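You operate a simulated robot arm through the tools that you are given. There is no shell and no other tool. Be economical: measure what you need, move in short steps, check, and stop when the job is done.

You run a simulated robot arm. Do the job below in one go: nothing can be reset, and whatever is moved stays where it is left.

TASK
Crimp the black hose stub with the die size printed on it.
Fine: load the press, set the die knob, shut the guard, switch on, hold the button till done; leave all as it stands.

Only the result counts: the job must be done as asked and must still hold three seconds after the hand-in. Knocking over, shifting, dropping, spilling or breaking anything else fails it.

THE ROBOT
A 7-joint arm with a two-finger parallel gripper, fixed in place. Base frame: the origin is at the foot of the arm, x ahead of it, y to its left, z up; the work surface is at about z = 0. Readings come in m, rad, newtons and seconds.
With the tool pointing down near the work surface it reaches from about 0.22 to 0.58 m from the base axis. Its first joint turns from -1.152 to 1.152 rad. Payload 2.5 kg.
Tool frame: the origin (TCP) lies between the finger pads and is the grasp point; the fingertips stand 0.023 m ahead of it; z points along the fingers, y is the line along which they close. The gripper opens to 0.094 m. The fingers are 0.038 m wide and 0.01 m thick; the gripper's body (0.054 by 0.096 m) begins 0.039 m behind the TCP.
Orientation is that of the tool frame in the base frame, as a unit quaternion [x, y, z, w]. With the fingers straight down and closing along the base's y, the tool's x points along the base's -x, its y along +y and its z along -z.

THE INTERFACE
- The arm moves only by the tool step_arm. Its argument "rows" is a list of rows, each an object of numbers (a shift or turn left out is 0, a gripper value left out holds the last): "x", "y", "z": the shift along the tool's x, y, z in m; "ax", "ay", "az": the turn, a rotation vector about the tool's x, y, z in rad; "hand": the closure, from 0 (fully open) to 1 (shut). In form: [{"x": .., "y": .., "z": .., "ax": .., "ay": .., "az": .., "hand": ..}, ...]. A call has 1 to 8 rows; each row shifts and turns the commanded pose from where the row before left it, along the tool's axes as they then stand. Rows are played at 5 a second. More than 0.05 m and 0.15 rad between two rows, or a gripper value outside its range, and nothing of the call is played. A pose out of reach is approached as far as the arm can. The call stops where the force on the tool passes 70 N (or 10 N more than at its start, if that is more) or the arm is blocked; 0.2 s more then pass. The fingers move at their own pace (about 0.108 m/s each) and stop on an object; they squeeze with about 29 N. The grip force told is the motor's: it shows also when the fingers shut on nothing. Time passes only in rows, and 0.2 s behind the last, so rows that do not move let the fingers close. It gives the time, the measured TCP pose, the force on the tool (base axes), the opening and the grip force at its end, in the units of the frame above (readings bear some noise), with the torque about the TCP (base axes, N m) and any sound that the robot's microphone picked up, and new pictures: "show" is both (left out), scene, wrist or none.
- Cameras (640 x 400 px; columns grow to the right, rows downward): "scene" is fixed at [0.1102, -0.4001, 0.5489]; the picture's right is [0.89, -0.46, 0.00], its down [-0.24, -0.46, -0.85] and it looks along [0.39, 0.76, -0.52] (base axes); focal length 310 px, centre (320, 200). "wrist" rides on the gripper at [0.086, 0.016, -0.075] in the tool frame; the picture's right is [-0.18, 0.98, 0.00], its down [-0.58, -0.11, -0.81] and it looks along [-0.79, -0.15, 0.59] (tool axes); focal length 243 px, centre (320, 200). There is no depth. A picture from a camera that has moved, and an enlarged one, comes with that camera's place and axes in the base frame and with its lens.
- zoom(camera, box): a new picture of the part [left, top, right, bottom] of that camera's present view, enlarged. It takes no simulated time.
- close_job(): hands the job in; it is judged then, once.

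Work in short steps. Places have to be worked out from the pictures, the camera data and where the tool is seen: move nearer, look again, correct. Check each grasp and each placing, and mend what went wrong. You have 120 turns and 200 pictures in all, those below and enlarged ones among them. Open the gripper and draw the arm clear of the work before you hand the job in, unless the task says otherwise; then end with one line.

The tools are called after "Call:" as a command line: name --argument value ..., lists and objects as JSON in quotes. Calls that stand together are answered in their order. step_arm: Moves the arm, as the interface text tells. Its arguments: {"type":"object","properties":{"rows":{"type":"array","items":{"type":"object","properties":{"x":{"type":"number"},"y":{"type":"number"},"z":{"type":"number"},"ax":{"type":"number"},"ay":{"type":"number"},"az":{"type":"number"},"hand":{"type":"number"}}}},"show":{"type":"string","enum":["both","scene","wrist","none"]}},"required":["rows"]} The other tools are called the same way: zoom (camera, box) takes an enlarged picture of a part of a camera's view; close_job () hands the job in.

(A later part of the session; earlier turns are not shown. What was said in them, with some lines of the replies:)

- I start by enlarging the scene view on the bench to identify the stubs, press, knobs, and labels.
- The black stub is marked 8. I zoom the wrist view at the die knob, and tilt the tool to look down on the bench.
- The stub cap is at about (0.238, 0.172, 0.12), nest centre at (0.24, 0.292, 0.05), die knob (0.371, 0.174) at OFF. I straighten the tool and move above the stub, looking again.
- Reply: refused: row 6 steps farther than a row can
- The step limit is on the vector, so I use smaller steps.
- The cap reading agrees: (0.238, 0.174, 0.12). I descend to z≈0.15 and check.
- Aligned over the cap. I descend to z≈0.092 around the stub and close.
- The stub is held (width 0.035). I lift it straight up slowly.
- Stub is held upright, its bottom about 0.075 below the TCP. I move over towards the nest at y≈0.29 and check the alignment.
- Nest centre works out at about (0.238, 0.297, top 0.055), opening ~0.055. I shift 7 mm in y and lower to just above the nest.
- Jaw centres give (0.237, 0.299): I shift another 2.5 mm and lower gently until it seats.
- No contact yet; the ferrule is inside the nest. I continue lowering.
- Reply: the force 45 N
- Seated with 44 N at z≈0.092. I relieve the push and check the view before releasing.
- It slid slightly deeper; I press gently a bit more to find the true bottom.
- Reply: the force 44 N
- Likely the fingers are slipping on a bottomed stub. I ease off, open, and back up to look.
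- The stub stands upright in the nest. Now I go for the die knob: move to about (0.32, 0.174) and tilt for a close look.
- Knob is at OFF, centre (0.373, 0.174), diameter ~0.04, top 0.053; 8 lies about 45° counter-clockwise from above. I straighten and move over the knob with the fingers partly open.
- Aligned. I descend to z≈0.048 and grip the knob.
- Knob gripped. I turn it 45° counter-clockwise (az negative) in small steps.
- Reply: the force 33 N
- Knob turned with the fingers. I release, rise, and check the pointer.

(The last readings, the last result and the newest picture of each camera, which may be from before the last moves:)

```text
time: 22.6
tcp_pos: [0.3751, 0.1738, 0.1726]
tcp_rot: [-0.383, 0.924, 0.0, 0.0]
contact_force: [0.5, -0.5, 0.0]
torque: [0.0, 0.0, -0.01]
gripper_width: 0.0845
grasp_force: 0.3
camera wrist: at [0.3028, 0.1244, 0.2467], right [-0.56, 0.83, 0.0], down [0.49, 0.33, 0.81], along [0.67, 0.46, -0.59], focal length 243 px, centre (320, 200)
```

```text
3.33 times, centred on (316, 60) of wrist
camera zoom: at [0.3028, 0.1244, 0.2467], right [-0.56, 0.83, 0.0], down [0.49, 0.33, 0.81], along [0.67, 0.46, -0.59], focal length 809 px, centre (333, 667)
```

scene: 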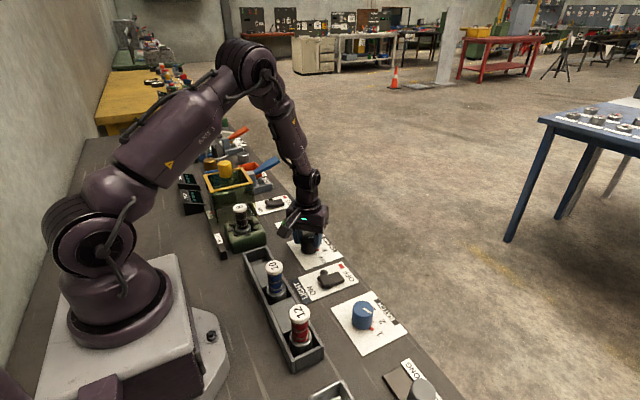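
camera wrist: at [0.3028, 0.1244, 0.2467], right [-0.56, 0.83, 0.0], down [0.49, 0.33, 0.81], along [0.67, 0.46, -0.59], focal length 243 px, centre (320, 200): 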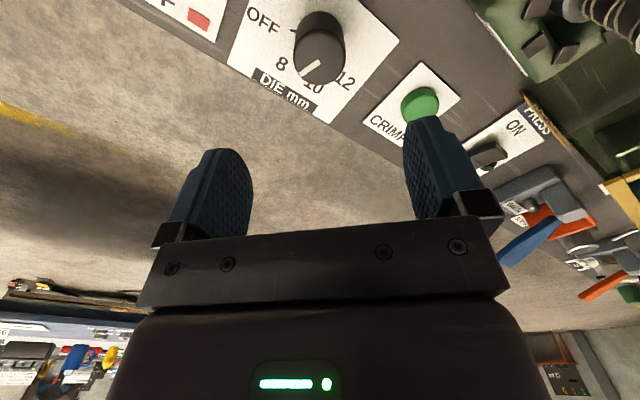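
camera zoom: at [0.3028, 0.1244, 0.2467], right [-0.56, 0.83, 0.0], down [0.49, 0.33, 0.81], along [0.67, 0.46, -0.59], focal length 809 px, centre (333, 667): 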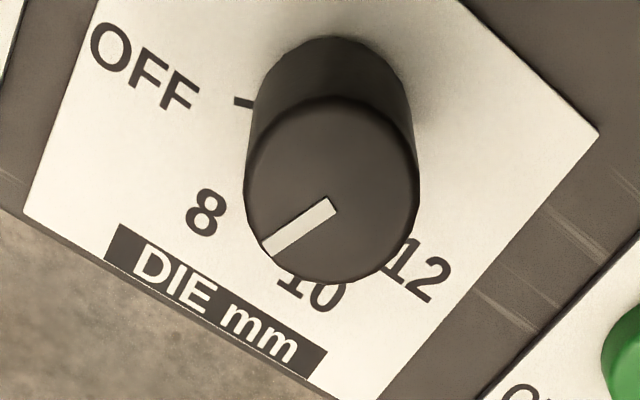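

The red pointer sits at the 8 tick just as it sat at OFF before. Next the guard: I turn back, rise, and move towards it for a measurement.

Call:
step_arm --rows '[{"az": 0.13, "z": -0.04}, {"az": 0.13, "z": -0.04}, {"az": 0.13, "z": -0.04}, {"az": 0.13}, {"az": 0.13}, {"az": 0.135}]' --show "none"

Call:
step_arm --rows '[{"y": 0.045}, {"y": 0.045}, {"y": 0.045}, {"y": 0.025, "x": 0.04}, {"x": 0.04}, {"ay": 0.14}, {"ay": 0.14}, {"ay": 0.14}]'

```text
time: 24.0
tcp_pos: [0.3742, 0.175, 0.293]
tcp_rot: [0.002, 1.0, 0.0, 0.001]
contact_force: [0.1, -0.5, 1.2]
torque: [0.02, -0.03, 0.0]
gripper_width: 0.0846
grasp_force: 0.0
```

```text
time: 25.8
tcp_pos: [0.2942, 0.3351, 0.2932]
tcp_rot: [0.0, 0.978, 0.0, -0.21]
contact_force: [-1.1, -0.4, 0.8]
torque: [-0.01, 0.02, -0.02]
gripper_width: 0.0845
grasp_force: 0.1
camera wrist: at [0.246, 0.3506, 0.3969], right [0.17, 0.98, -0.07], down [0.86, -0.11, 0.5], along [0.48, -0.15, -0.86], focal length 243 px, centre (320, 200)
```

scene: 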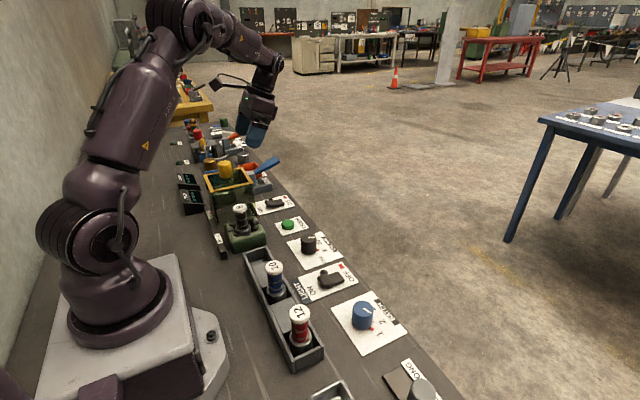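
wrist: 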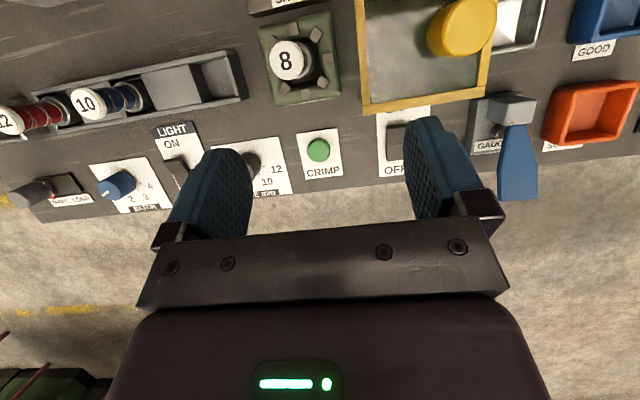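

Guard knob top at about (0.24, 0.441, 0.18), frame top z≈0.14, spanning y 0.366–0.48. I inspect the guard closely before sliding it past the stub.

Call:
zoom --camera "scene" --box '[176, 150, 288, 255]'

Call:
zoom --camera "wrist" --box '[250, 0, 530, 120]'

```text
3.81 times, centred on (232, 202) of scene
camera zoom: at [0.1102, -0.4001, 0.5489], right [0.89, -0.46, 0.0], down [-0.24, -0.46, -0.85], along [0.39, 0.76, -0.52], focal length 1182 px, centre (655, 190)
```

zoom: 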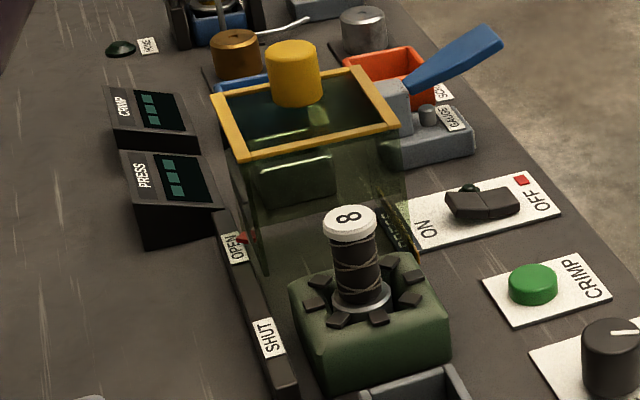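

```text
2.29 times, centred on (390, 60) of wrist
camera zoom: at [0.246, 0.3506, 0.3969], right [0.17, 0.98, -0.07], down [0.86, -0.11, 0.5], along [0.48, -0.15, -0.86], focal length 555 px, centre (160, 520)
```

zoom: 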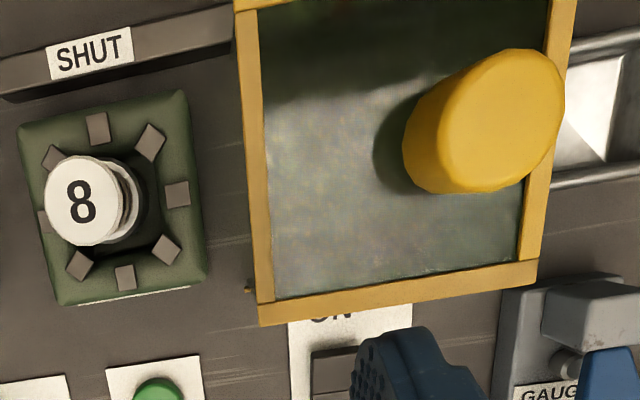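

The guard looks open at the front (only a top frame bar, above the stub). I straighten and move above the yellow knob.

Call:
step_arm --rows '[{"ay": -0.14}, {"ay": -0.14}, {"ay": -0.14}, {"y": 0.04, "x": 0.02}, {"y": 0.035, "x": 0.02}, {"y": 0.031, "x": 0.013}, {"z": 0.04}, {}]'

Call:
zoom --camera "scene" --box '[176, 130, 288, 225]'

```text
time: 27.6
tcp_pos: [0.2404, 0.4411, 0.2508]
tcp_rot: [0.0, 1.0, 0.001, -0.001]
contact_force: [0.5, -0.5, 0.9]
torque: [0.0, 0.02, 0.0]
gripper_width: 0.0847
grasp_force: 0.1
camera wrist: at [0.154, 0.4563, 0.3257], right [0.18, 0.98, 0.0], down [0.58, -0.11, 0.81], along [0.79, -0.15, -0.59], focal length 243 px, centre (320, 200)
```

scene: 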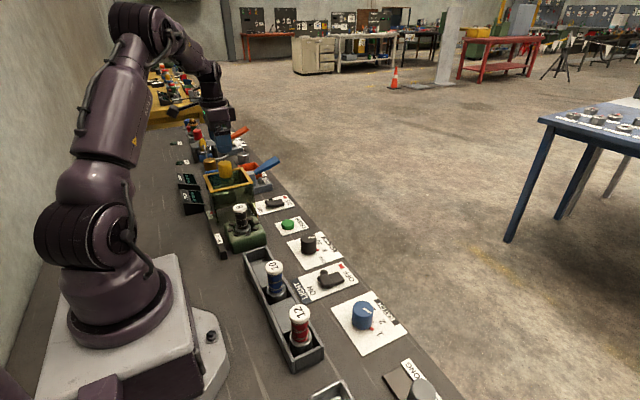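
wrist: 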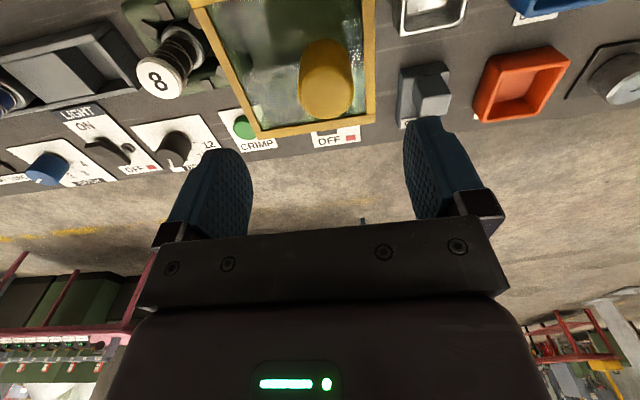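

```text
4.21 times, centred on (232, 178) of scene
camera zoom: at [0.1102, -0.4001, 0.5489], right [0.89, -0.46, 0.0], down [-0.24, -0.46, -0.85], along [0.39, 0.76, -0.52], focal length 1307 px, centre (690, 295)
```

zoom: 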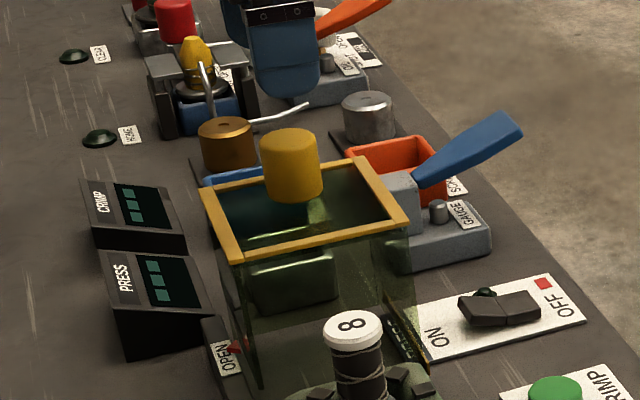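

Aligned over the knob (y≈0.444). I descend to z≈0.168 and grip it.

Call:
step_arm --rows '[{"z": 0.04, "y": 0.003}, {"z": 0.042}, {}, {"hand": 1}, {"hand": 1}, {"hand": 1}, {"hand": 1}]'

Call:
zoom --camera "scene" --box '[176, 130, 288, 225]'

```text
time: 29.2
tcp_pos: [0.2409, 0.4431, 0.1702]
tcp_rot: [0.0, 1.0, 0.0, 0.0]
contact_force: [-0.2, -0.9, -4.1]
torque: [0.6, -0.36, 0.06]
gripper_width: 0.0375
grasp_force: 46.0
camera wrist: at [0.1547, 0.4585, 0.2455], right [0.18, 0.98, 0.0], down [0.58, -0.11, 0.81], along [0.79, -0.15, -0.59], focal length 243 px, centre (320, 200)
```

scene: 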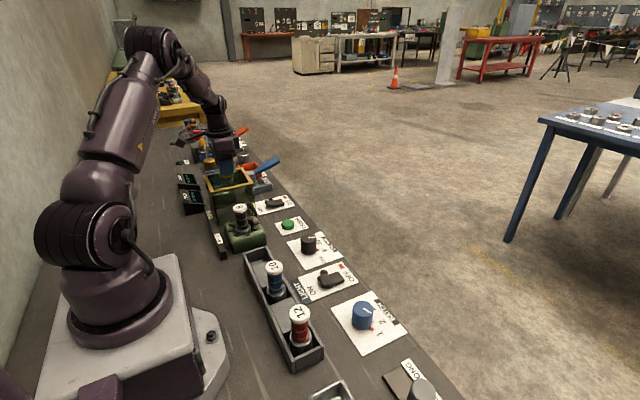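
wrist: 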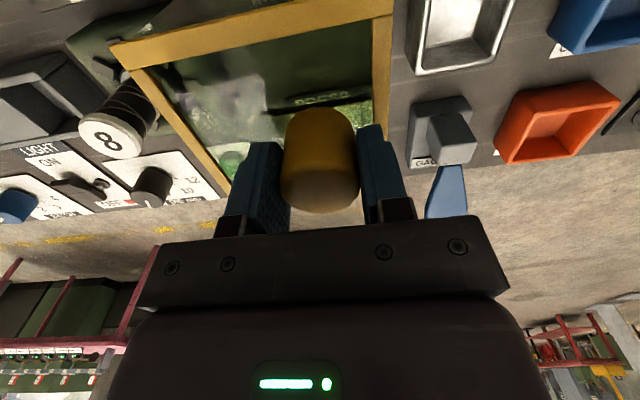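

```text
4.21 times, centred on (232, 178) of scene
camera zoom: at [0.1103, -0.4001, 0.5489], right [0.89, -0.46, 0.0], down [-0.24, -0.46, -0.85], along [0.39, 0.76, -0.52], focal length 1307 px, centre (690, 295)
```

zoom: 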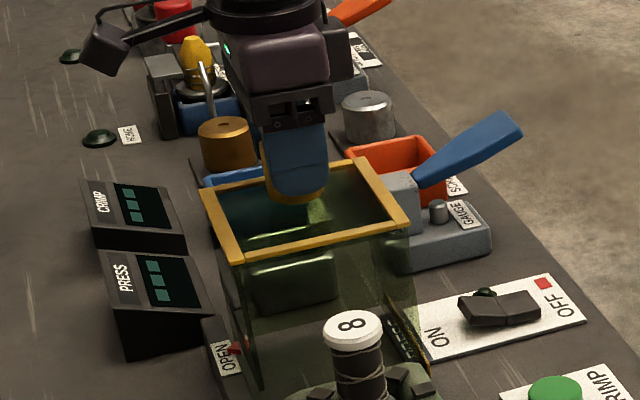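

Gripped. I slide the guard towards -y by 4 cm, stopping before the stub to check.

Call:
step_arm --rows '[{"y": -0.01}, {"y": -0.01}, {"y": -0.01}, {"y": -0.01}]'

Call:
zoom --camera "scene" --box '[176, 150, 288, 245]'

Call:
zoom --camera "wrist" --box '[40, 0, 360, 200]'

```text
time: 30.2
tcp_pos: [0.241, 0.4036, 0.1702]
tcp_rot: [0.0, 1.0, 0.0, 0.0]
contact_force: [2.5, -1.0, 0.7]
torque: [0.06, 0.85, 0.33]
gripper_width: 0.0376
grasp_force: 45.1
camera wrist: at [0.1546, 0.4189, 0.2455], right [0.18, 0.98, 0.0], down [0.58, -0.11, 0.81], along [0.79, -0.15, -0.59], focal length 243 px, centre (320, 200)
```

scene: 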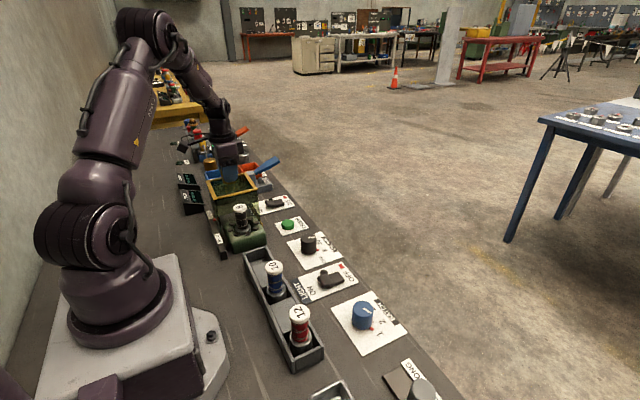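
wrist: 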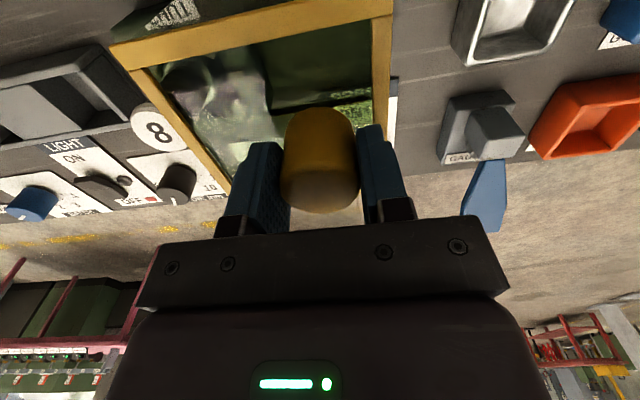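

```text
4.21 times, centred on (232, 198) of scene
camera zoom: at [0.1103, -0.4001, 0.5489], right [0.89, -0.46, 0.0], down [-0.24, -0.46, -0.85], along [0.39, 0.76, -0.52], focal length 1307 px, centre (690, 210)
```

zoom: 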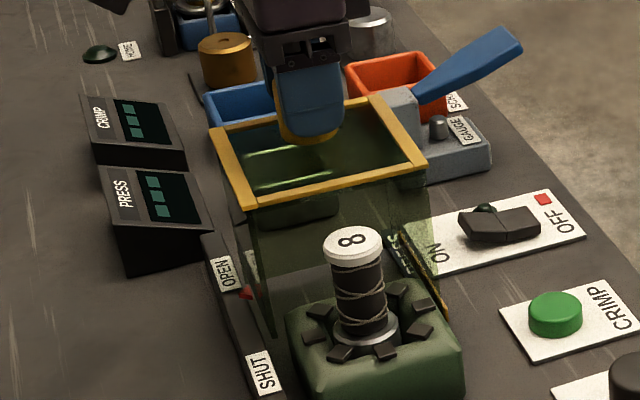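

```text
2.00 times, centred on (200, 100) of wrist
camera zoom: at [0.1546, 0.4189, 0.2455], right [0.18, 0.98, 0.0], down [0.58, -0.11, 0.81], along [0.79, -0.15, -0.59], focal length 485 px, centre (560, 400)
```

zoom: 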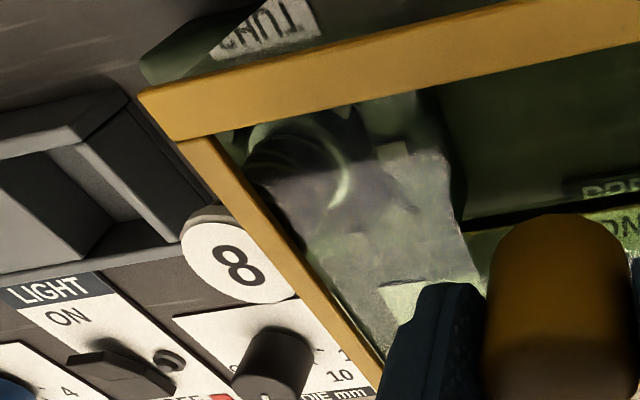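

The guard already overlaps the nest without contact, so its front is open. I continue in small steps past the stub.

Call:
step_arm --rows '[{"y": -0.01}, {"y": -0.01}, {"y": -0.01}]' --show "none"

Call:
zoom --camera "scene" --box '[176, 150, 288, 245]'

```text
time: 31.0
tcp_pos: [0.2407, 0.3746, 0.1713]
tcp_rot: [0.001, 1.0, 0.0, -0.001]
contact_force: [2.0, 1.3, -1.3]
torque: [-0.5, -0.84, -0.41]
gripper_width: 0.038
grasp_force: 45.0
```

```text
4.21 times, centred on (232, 198) of scene
camera zoom: at [0.1102, -0.4001, 0.5489], right [0.89, -0.46, 0.0], down [-0.24, -0.46, -0.85], along [0.39, 0.76, -0.52], focal length 1307 px, centre (690, 210)
```

zoom: 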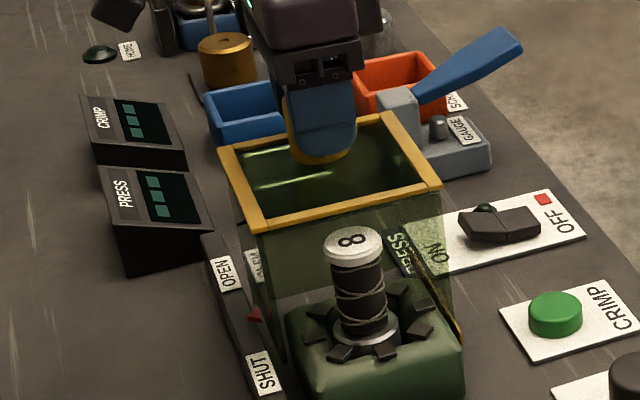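

Stub undisturbed and force negligible. I continue to the SHUT mark.

Call:
step_arm --rows '[{"y": -0.01}, {"y": -0.01}, {"y": -0.01}, {"y": -0.01}]' --show "none"

Call:
zoom --camera "scene" --box '[176, 150, 288, 245]'

```text
time: 32.0
tcp_pos: [0.2414, 0.3347, 0.1716]
tcp_rot: [-0.001, 1.0, 0.0, 0.0]
contact_force: [-0.1, 1.2, 0.4]
torque: [-0.36, -0.85, -0.23]
gripper_width: 0.0375
grasp_force: 45.2
```

```text
4.21 times, centred on (232, 198) of scene
camera zoom: at [0.1102, -0.4001, 0.5489], right [0.89, -0.46, 0.0], down [-0.24, -0.46, -0.85], along [0.39, 0.76, -0.52], focal length 1307 px, centre (690, 210)
```

zoom: 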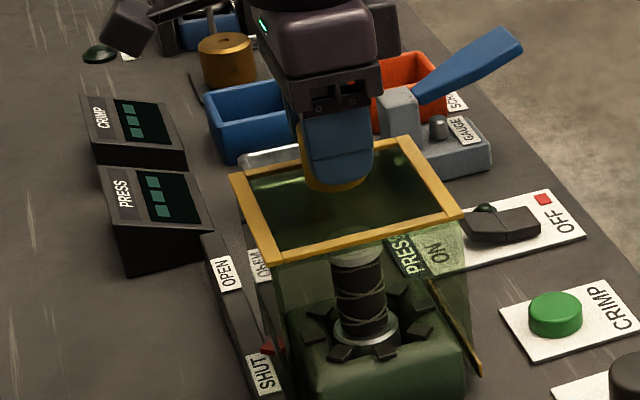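

Passing over the stub cleanly. I go on to the end stop.

Call:
step_arm --rows '[{"y": -0.008}, {"y": -0.006}, {"y": -0.005}, {"y": -0.004}, {}]' --show "none"

Call:
zoom --camera "scene" --box '[176, 150, 288, 245]'

```text
time: 33.1
tcp_pos: [0.2412, 0.3204, 0.1714]
tcp_rot: [-0.003, 1.0, 0.01, 0.005]
contact_force: [3.7, 8.3, -4.6]
torque: [-1.33, 0.41, -0.12]
gripper_width: 0.038
grasp_force: 44.9
stopped in row 5: the force on the tool passed its limit at 74 N (the readings are from after the stop); the commanded pose is now the measured one
```

```text
4.21 times, centred on (232, 198) of scene
camera zoom: at [0.1102, -0.4001, 0.5489], right [0.89, -0.46, 0.0], down [-0.24, -0.46, -0.85], along [0.39, 0.76, -0.52], focal length 1307 px, centre (690, 210)
```

zoom: 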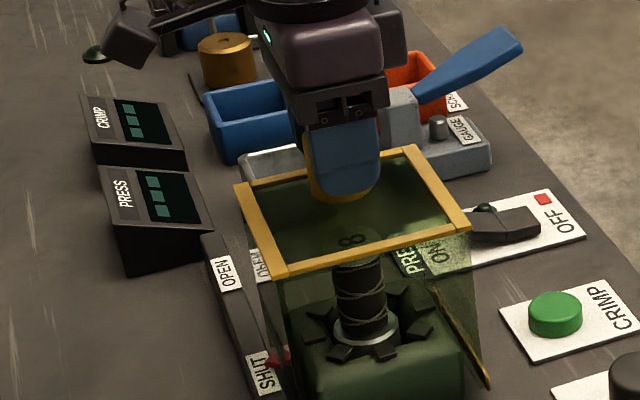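

End stop reached: the pointer sits at SHUT just as it sat at OPEN. I release and rise.

Call:
step_arm --rows '[{"hand": 0.6}, {"hand": 0.3}, {"hand": 0.1}, {"z": -0.03}, {"z": -0.04}, {"z": -0.04}]'

Call:
zoom --camera "scene" --box '[176, 150, 288, 245]'

```text
time: 34.5
tcp_pos: [0.2377, 0.3169, 0.2824]
tcp_rot: [-0.004, 1.0, 0.011, 0.004]
contact_force: [0.6, 0.0, 0.4]
torque: [0.02, -0.02, -0.01]
gripper_width: 0.0847
grasp_force: 0.0
camera wrist: at [0.152, 0.3291, 0.3559], right [0.18, 0.98, 0.02], down [0.58, -0.12, 0.81], along [0.8, -0.13, -0.59], focal length 243 px, centre (320, 200)
```

scene: 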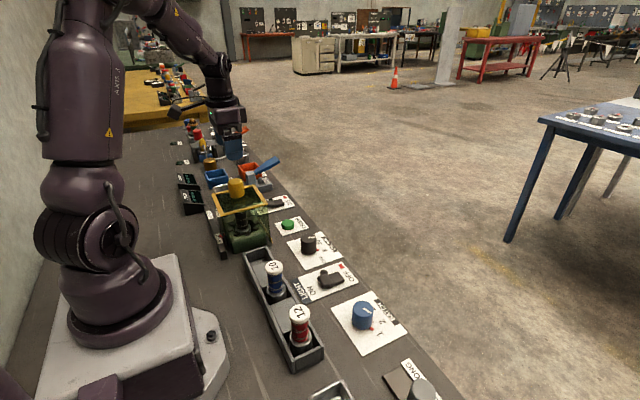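
wrist: 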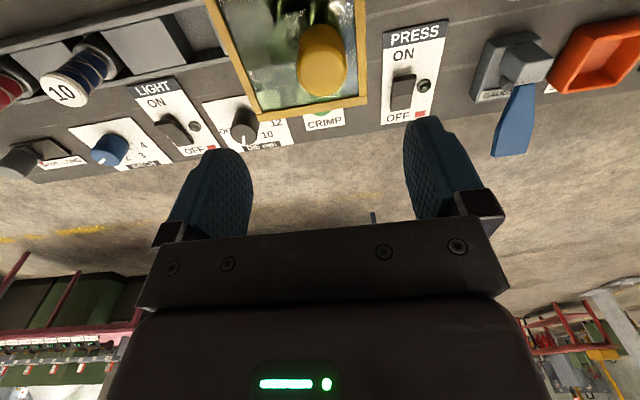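

```text
4.21 times, centred on (232, 198) of scene
camera zoom: at [0.1103, -0.4001, 0.5489], right [0.89, -0.46, 0.0], down [-0.24, -0.46, -0.85], along [0.39, 0.76, -0.52], focal length 1307 px, centre (690, 210)
```

zoom: 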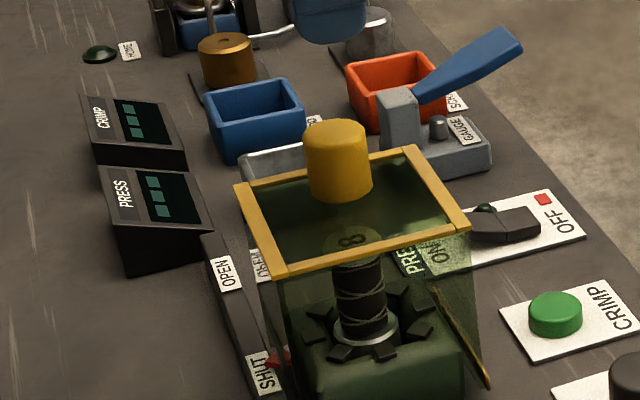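

Guard is shut. Next the PRESS switch at about (0.364, 0.414): I fix the small tool tilt, close the fingers and move near to inspect it with a tilt.

Call:
step_arm --rows '[{"ax": 0.022, "ay": 0.008, "az": 0.008, "hand": 1}, {"x": -0.04, "y": 0.03}, {"x": -0.03, "y": 0.035}, {"y": 0.032}, {"ay": 0.14}, {"ay": 0.14}, {"ay": 0.14}, {"ay": 0.14, "z": 0.03}]' --show "wrist"

Call:
zoom --camera "scene" --box '[244, 180, 308, 225]'

Call:
zoom --camera "wrist" --box '[240, 80, 400, 220]'

```text
time: 36.3
tcp_pos: [0.2983, 0.4135, 0.2547]
tcp_rot: [0.001, 0.961, 0.0, -0.277]
contact_force: [0.1, 0.2, -0.7]
torque: [-0.02, 0.0, -0.01]
gripper_width: 0.0
grasp_force: 28.8
camera wrist: at [0.2649, 0.4293, 0.3643], right [0.16, 0.98, -0.1], down [0.92, -0.11, 0.37], along [0.36, -0.15, -0.92], focal length 243 px, centre (320, 200)
```

wrist: 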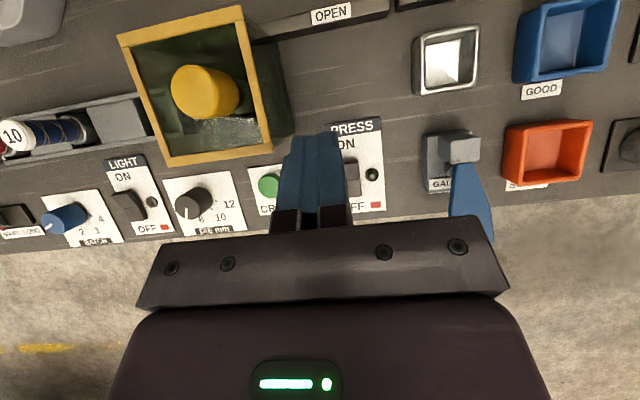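

```text
8.89 times, centred on (276, 202) of scene
camera zoom: at [0.1102, -0.4001, 0.5489], right [0.89, -0.46, 0.0], down [-0.24, -0.46, -0.85], along [0.39, 0.76, -0.52], focal length 2759 px, centre (711, 178)
```

zoom: 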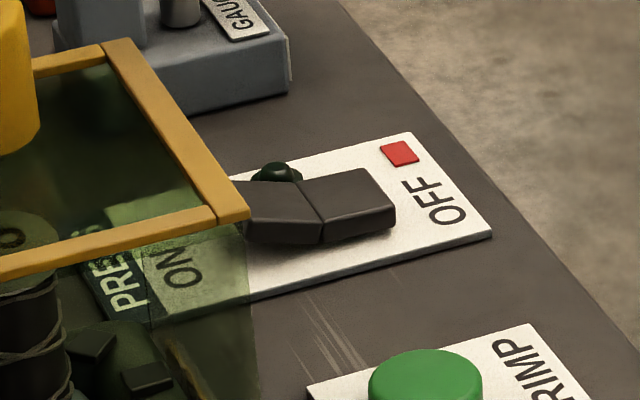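

```text
2.86 times, centred on (320, 150) of wrist
camera zoom: at [0.2649, 0.4293, 0.3643], right [0.16, 0.98, -0.1], down [0.92, -0.11, 0.37], along [0.36, -0.15, -0.92], focal length 693 px, centre (320, 343)
```

zoom: 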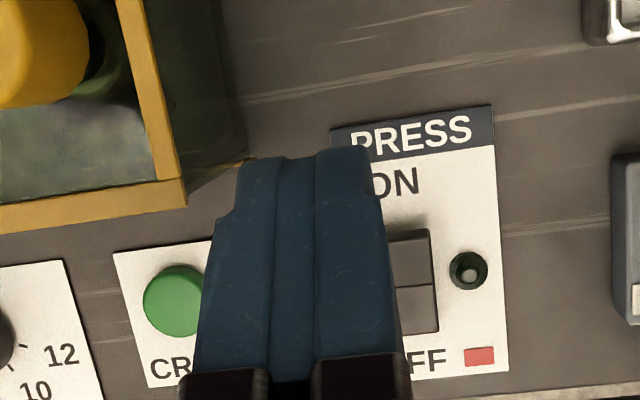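

The ON half lies at about x 0.344–0.370, y≈0.419. I straighten, position the closed fingertips over its outer end, and descend to just above.

Call:
step_arm --rows '[{"ay": -0.14}, {"ay": -0.14}, {"ay": -0.14}, {"ay": -0.14}, {"x": -0.047, "y": 0.0055}, {"z": 0.045}, {"z": 0.045}, {"z": 0.045}]' --show "none"

Call:
step_arm --rows '[{"z": 0.035}, {}]'

Call:
zoom --camera "scene" --box '[228, 160, 324, 235]'

```text
time: 38.1
tcp_pos: [0.3454, 0.4204, 0.1187]
tcp_rot: [0.001, 1.0, 0.0, 0.001]
contact_force: [-0.3, 0.1, 0.1]
torque: [-0.01, -0.01, -0.01]
gripper_width: 0.0
grasp_force: 28.8
```

```text
time: 38.7
tcp_pos: [0.3425, 0.4213, 0.0834]
tcp_rot: [0.001, 1.0, 0.0, 0.0]
contact_force: [-0.8, 0.3, 0.2]
torque: [-0.01, 0.0, 0.0]
gripper_width: 0.0
grasp_force: 28.7
camera wrist: at [0.2569, 0.4358, 0.1576], right [0.19, 0.98, 0.0], down [0.58, -0.11, 0.81], along [0.79, -0.15, -0.59], focal length 243 px, centre (320, 200)
```

scene: 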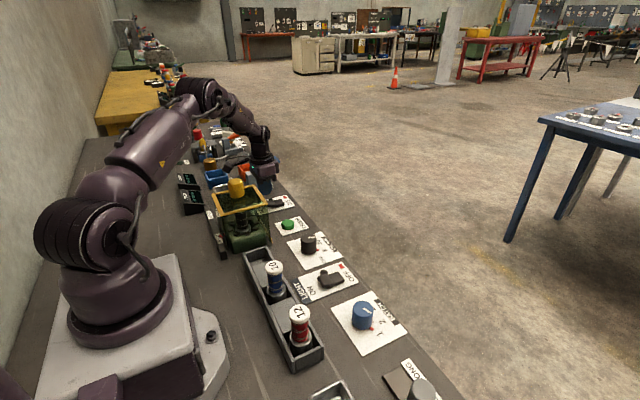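
wrist: 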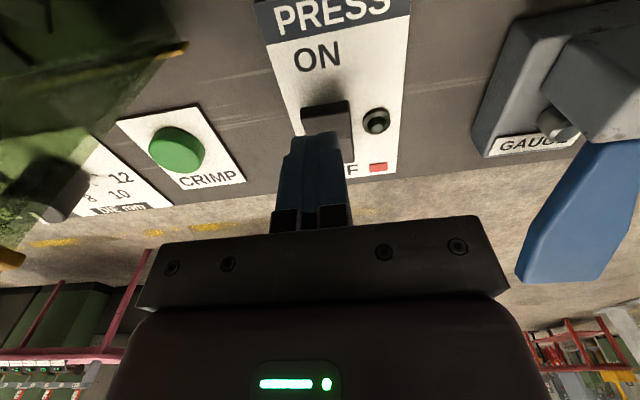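

```text
5.33 times, centred on (276, 198) of scene
camera zoom: at [0.1102, -0.4001, 0.5489], right [0.89, -0.46, 0.0], down [-0.24, -0.46, -0.85], along [0.39, 0.76, -0.52], focal length 1655 px, centre (555, 213)
```

zoom: 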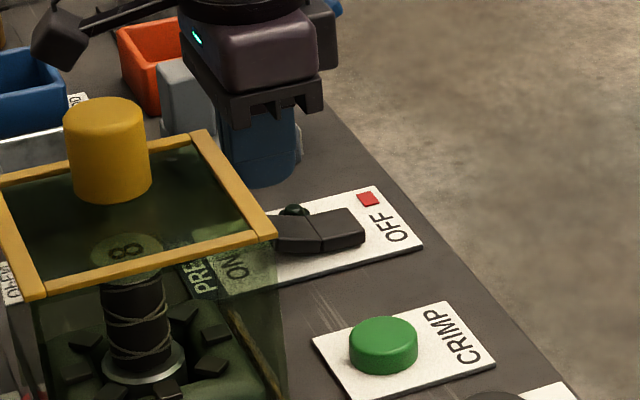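

Fingertips are above the ON half. I press down in small steps.

Call:
step_arm --rows '[{"z": 0.012, "y": 0.002}, {"z": 0.008}, {"z": 0.005}, {"z": 0.005}, {"z": 0.004}, {"z": 0.003}]'

Call:
zoom --camera "scene" --box '[164, 160, 324, 260]'

```text
time: 40.1
tcp_pos: [0.3437, 0.4216, 0.0466]
tcp_rot: [0.001, 1.0, 0.0, 0.0]
contact_force: [-1.2, 0.3, -0.5]
torque: [-0.04, -0.01, 0.01]
gripper_width: 0.0001
grasp_force: 29.0
camera wrist: at [0.2583, 0.4365, 0.1217], right [0.19, 0.98, 0.0], down [0.58, -0.11, 0.81], along [0.79, -0.15, -0.59], focal length 243 px, centre (320, 200)
```

scene: 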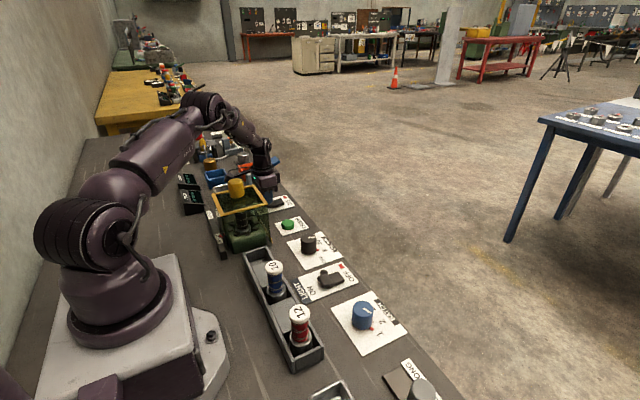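
wrist: 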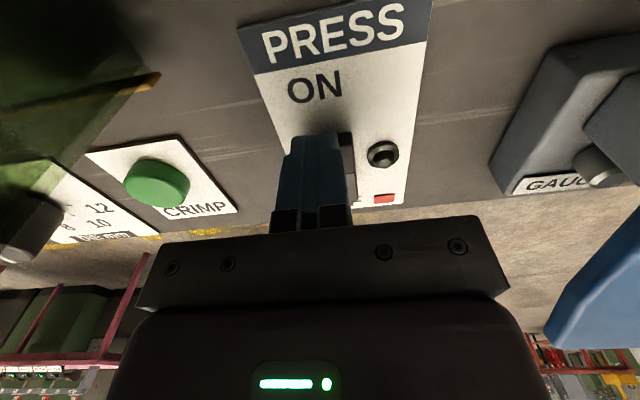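

```text
4.00 times, centred on (244, 210) of scene
camera zoom: at [0.1102, -0.4001, 0.5489], right [0.89, -0.46, 0.0], down [-0.24, -0.46, -0.85], along [0.39, 0.76, -0.52], focal length 1242 px, centre (624, 160)
```

zoom: 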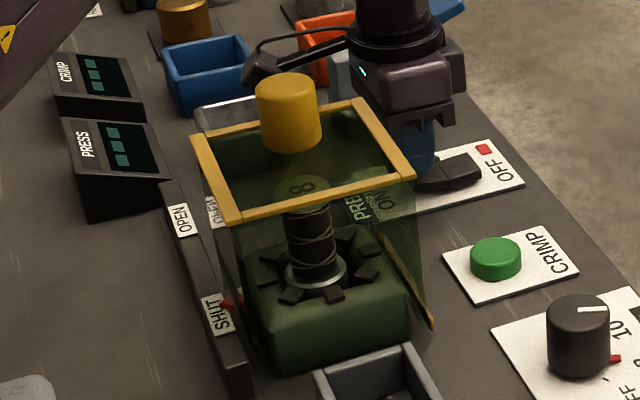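

No contact yet at tip z≈0.024. I go on down.

Call:
step_arm --rows '[{"z": 0.003}, {"z": 0.003}, {"z": 0.003}, {}]'

Call:
zoom --camera "scene" --box '[244, 170, 308, 220]'

```text
time: 41.1
tcp_pos: [0.3452, 0.4214, 0.0414]
tcp_rot: [0.001, 1.0, 0.001, 0.001]
contact_force: [-8.6, -11.7, 33.6]
torque: [-0.26, -0.42, -0.22]
gripper_width: 0.0002
grasp_force: 29.3
camera wrist: at [0.2592, 0.4373, 0.1156], right [0.19, 0.98, 0.0], down [0.58, -0.11, 0.81], along [0.79, -0.15, -0.59], focal length 243 px, centre (320, 200)
```

scene: 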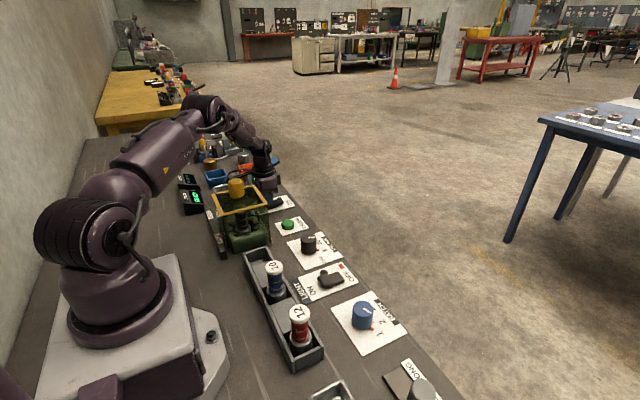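
wrist: 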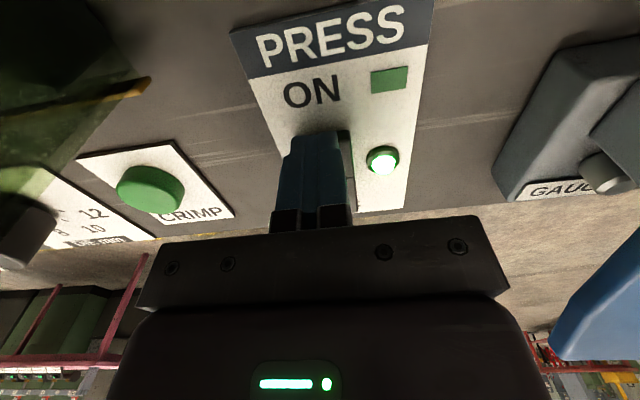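

```text
8.00 times, centred on (276, 195) of scene
camera zoom: at [0.1101, -0.4003, 0.5488], right [0.89, -0.46, 0.0], down [-0.24, -0.46, -0.85], along [0.39, 0.76, -0.52], focal length 2483 px, centre (672, 240)
```

zoom: 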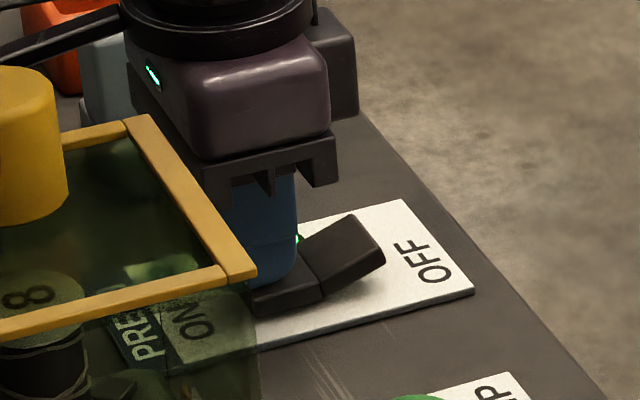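

The PRESS is on: the lamp is lit green and the display lit. I rise straight up and check the display.

Call:
step_arm --rows '[{"z": -0.03}, {"z": -0.045}, {"z": -0.045}, {"z": -0.03}]' --show "none"

Call:
zoom --camera "scene" --box '[164, 160, 324, 260]'

```text
time: 42.1
tcp_pos: [0.345, 0.4199, 0.1876]
tcp_rot: [0.001, 1.0, -0.001, 0.001]
contact_force: [-0.7, 0.6, -0.1]
torque: [0.0, 0.02, -0.01]
gripper_width: 0.0001
grasp_force: 28.4
```

```text
4.00 times, centred on (244, 210) of scene
camera zoom: at [0.1102, -0.4001, 0.5489], right [0.89, -0.46, 0.0], down [-0.24, -0.46, -0.85], along [0.39, 0.76, -0.52], focal length 1242 px, centre (624, 160)
```

zoom: 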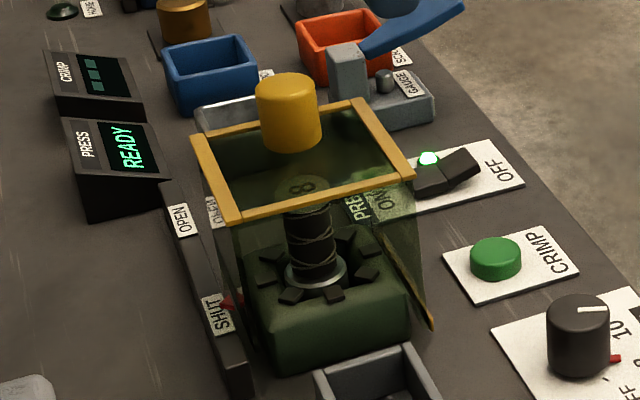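

PRESS reads READY. For the CRIMP button the wrist camera would hit the guard, so I rotate the tool ~90° counter-clockwise (camera to the -y side) before approaching.

Call:
step_arm --rows '[{"az": -0.14, "z": -0.04}, {"az": -0.14}, {"az": -0.14}, {"az": -0.14}, {"az": -0.14}, {"az": -0.14}, {"az": -0.14}, {"az": -0.14}]' --show "none"

Call:
step_arm --rows '[{"az": -0.14}, {"az": -0.14}, {"az": -0.14}, {}]' --show "wrist"

```text
time: 43.9
tcp_pos: [0.3443, 0.4204, 0.2275]
tcp_rot: [-0.531, 0.847, 0.0, 0.0]
contact_force: [-0.8, -0.3, -0.7]
torque: [-0.01, 0.03, 0.01]
gripper_width: 0.0
grasp_force: 28.9
```

```text
time: 44.9
tcp_pos: [0.3434, 0.4223, 0.2291]
tcp_rot: [-0.696, 0.718, 0.0, 0.0]
contact_force: [-0.5, 0.2, -0.7]
torque: [0.01, 0.02, 0.04]
gripper_width: 0.0
grasp_force: 29.2
camera wrist: at [0.3253, 0.3344, 0.303], right [-0.98, 0.21, 0.0], down [0.13, 0.58, 0.81], along [0.17, 0.79, -0.59], focal length 243 px, centre (320, 200)
```

wrist: 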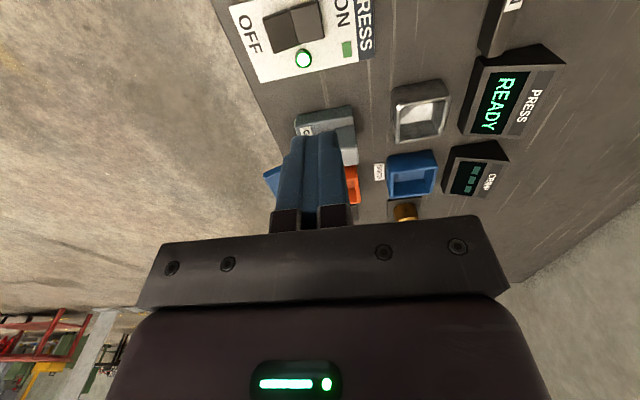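

Rotated cleanly. I move over the CRIMP button (0.363, 0.298) and lower to z≈0.10.

Call:
step_arm --rows '[{"x": 0.041, "y": -0.008}, {"x": 0.041, "y": -0.008}, {"x": 0.041, "y": -0.007}, {"z": 0.045}, {"z": 0.045}, {"z": 0.035}, {}]'

Call:
zoom --camera "scene" --box '[228, 170, 348, 260]'

```text
time: 46.5
tcp_pos: [0.3651, 0.2984, 0.1043]
tcp_rot: [-0.695, 0.719, 0.001, 0.001]
contact_force: [-0.6, -0.9, -0.4]
torque: [-0.01, 0.01, 0.01]
gripper_width: 0.0
grasp_force: 28.9
camera wrist: at [0.3456, 0.2121, 0.1788], right [-0.98, 0.22, 0.0], down [0.13, 0.58, 0.81], along [0.17, 0.79, -0.59], focal length 243 px, centre (320, 200)
```

scene: 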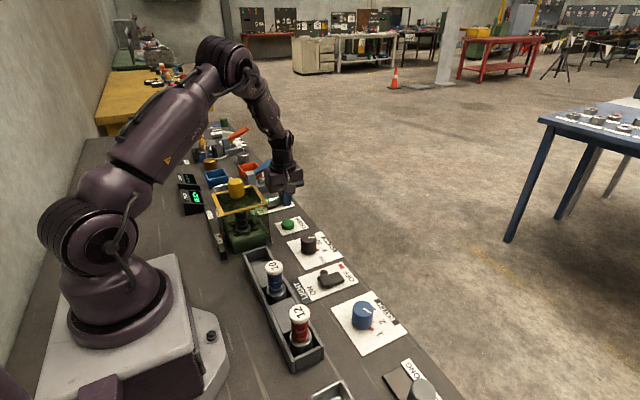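
wrist: 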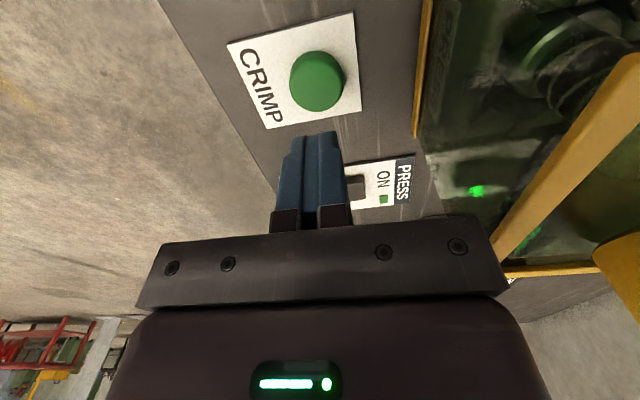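

```text
4.44 times, centred on (288, 215) of scene
camera zoom: at [0.1102, -0.4001, 0.5489], right [0.89, -0.46, 0.0], down [-0.24, -0.46, -0.85], along [0.39, 0.76, -0.52], focal length 1380 px, centre (462, 133)
```

zoom: 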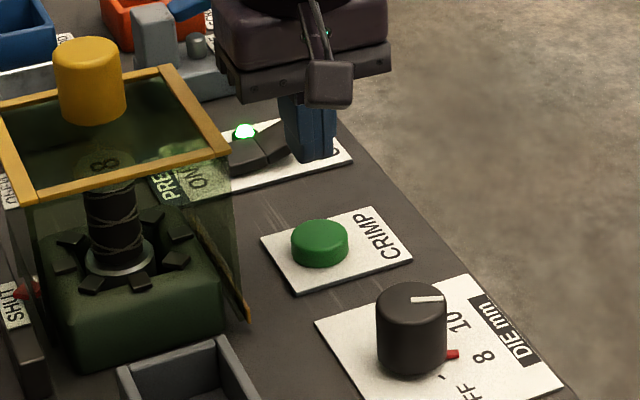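

Button at about (0.363, 0.292). I shift 6 mm and lower until contact, watching the display.

Call:
step_arm --rows '[{"x": 0.006}, {"z": 0.03}, {"z": 0.018}, {"z": 0.005}, {"z": 0.003}, {"z": 0.003}]' --show "none"

Call:
zoom --camera "scene" --box '[170, 160, 330, 260]'

```text
time: 47.9
tcp_pos: [0.3629, 0.2909, 0.0445]
tcp_rot: [-0.695, 0.719, 0.0, 0.0]
contact_force: [0.0, 0.3, 0.7]
torque: [-0.01, 0.02, -0.02]
gripper_width: 0.0002
grasp_force: 29.3
```

```text
4.00 times, centred on (250, 210) of scene
camera zoom: at [0.1102, -0.4001, 0.5489], right [0.89, -0.46, 0.0], down [-0.24, -0.46, -0.85], along [0.39, 0.76, -0.52], focal length 1242 px, centre (600, 160)
```

zoom: 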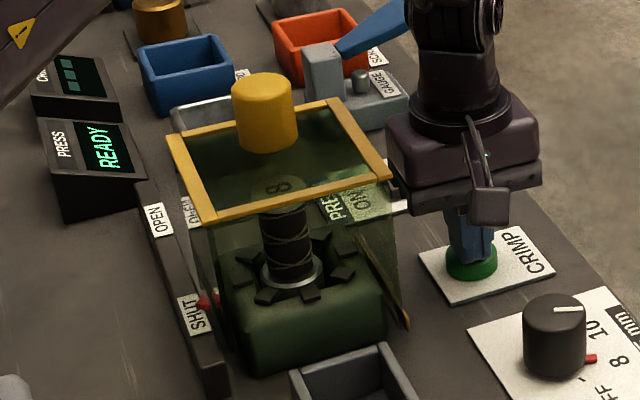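

Just above the button. I press in 2 mm steps and hold.

Call:
step_arm --rows '[{"z": 0.002}, {"z": 0.002}, {"z": 0.002}, {"z": 0.002}, {}, {}]' --show "none"

Call:
zoom --camera "scene" --box '[170, 160, 330, 260]'

```text
time: 49.3
tcp_pos: [0.3632, 0.2923, 0.038]
tcp_rot: [-0.695, 0.719, 0.0, -0.001]
contact_force: [-0.9, 0.1, 3.4]
torque: [0.03, 0.06, 0.01]
gripper_width: 0.0002
grasp_force: 28.7
heard: click
```

```text
4.00 times, centred on (250, 210) of scene
camera zoom: at [0.1102, -0.4001, 0.5489], right [0.89, -0.46, 0.0], down [-0.24, -0.46, -0.85], along [0.39, 0.76, -0.52], focal length 1242 px, centre (600, 160)
```

zoom: 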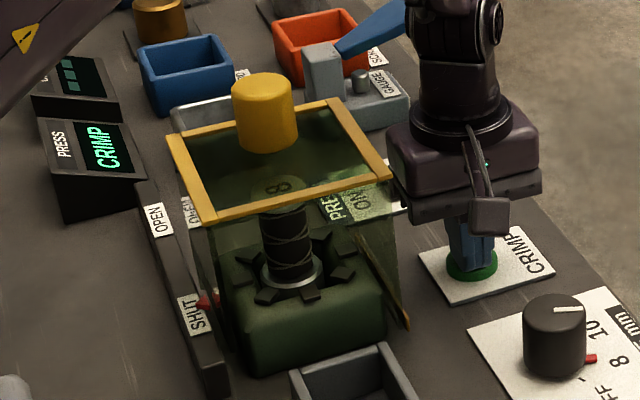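

Click heard and the display shows CRIMP; I add a hair more pressure and hold.

Call:
step_arm --rows '[{"z": 0.001}, {}, {}, {}, {}, {}, {}, {}]' --show "none"

Call:
zoom --camera "scene" --box '[170, 160, 330, 260]'

```text
time: 51.1
tcp_pos: [0.363, 0.2913, 0.0338]
tcp_rot: [-0.695, 0.719, 0.0, 0.0]
contact_force: [0.4, 2.1, 3.7]
torque: [0.02, -0.02, -0.02]
gripper_width: 0.0
grasp_force: 28.8
```

```text
4.00 times, centred on (250, 210) of scene
camera zoom: at [0.1102, -0.4002, 0.5489], right [0.89, -0.46, 0.0], down [-0.24, -0.46, -0.85], along [0.39, 0.76, -0.52], focal length 1242 px, centre (600, 160)
```

zoom: 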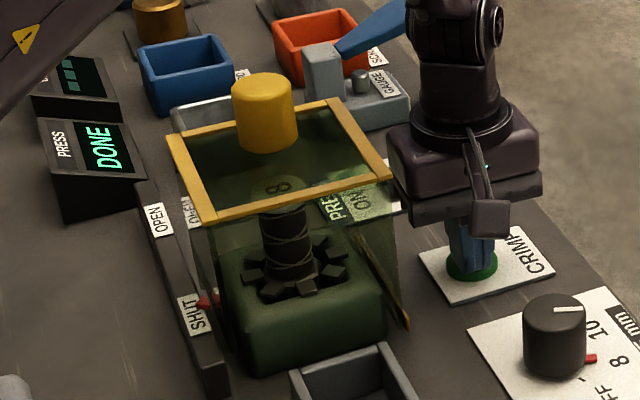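

Display reads DONE and the jaws closed. I lift straight up, open the gripper, and move clear.

Call:
step_arm --rows '[{"z": -0.04}, {"z": -0.045}, {"z": -0.045}, {"z": -0.045}, {"z": -0.045, "hand": 0}, {"hand": 0}, {}]' --show "scene"

Call:
zoom --camera "scene" --box '[170, 160, 330, 260]'

```text
time: 52.7
tcp_pos: [0.3651, 0.2931, 0.2556]
tcp_rot: [-0.696, 0.718, 0.0, 0.0]
contact_force: [0.0, -0.1, 0.1]
torque: [-0.04, 0.0, -0.02]
gripper_width: 0.0941
grasp_force: 0.1
```

scene: 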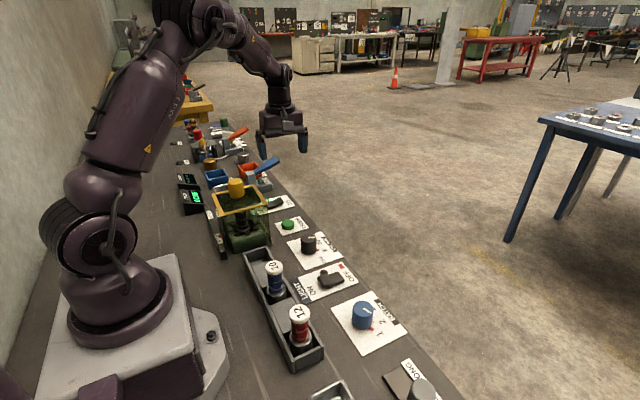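

```text
4.00 times, centred on (250, 210) of scene
camera zoom: at [0.1102, -0.4001, 0.5489], right [0.89, -0.46, 0.0], down [-0.24, -0.46, -0.85], along [0.39, 0.76, -0.52], focal length 1242 px, centre (600, 160)
```

zoom: 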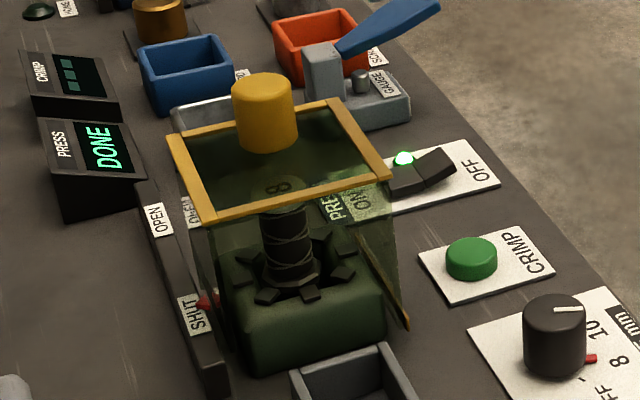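

The press still reads DONE, everything stands as left, and the arm is clear with the gripper open. I hand in.

Call:
close_job

```text
The job is handed in.
```

I crimped the black hose stub with die 8, the size printed on it. The press display reads DONE, and I left the stub in the press with the guard shut and the press on.
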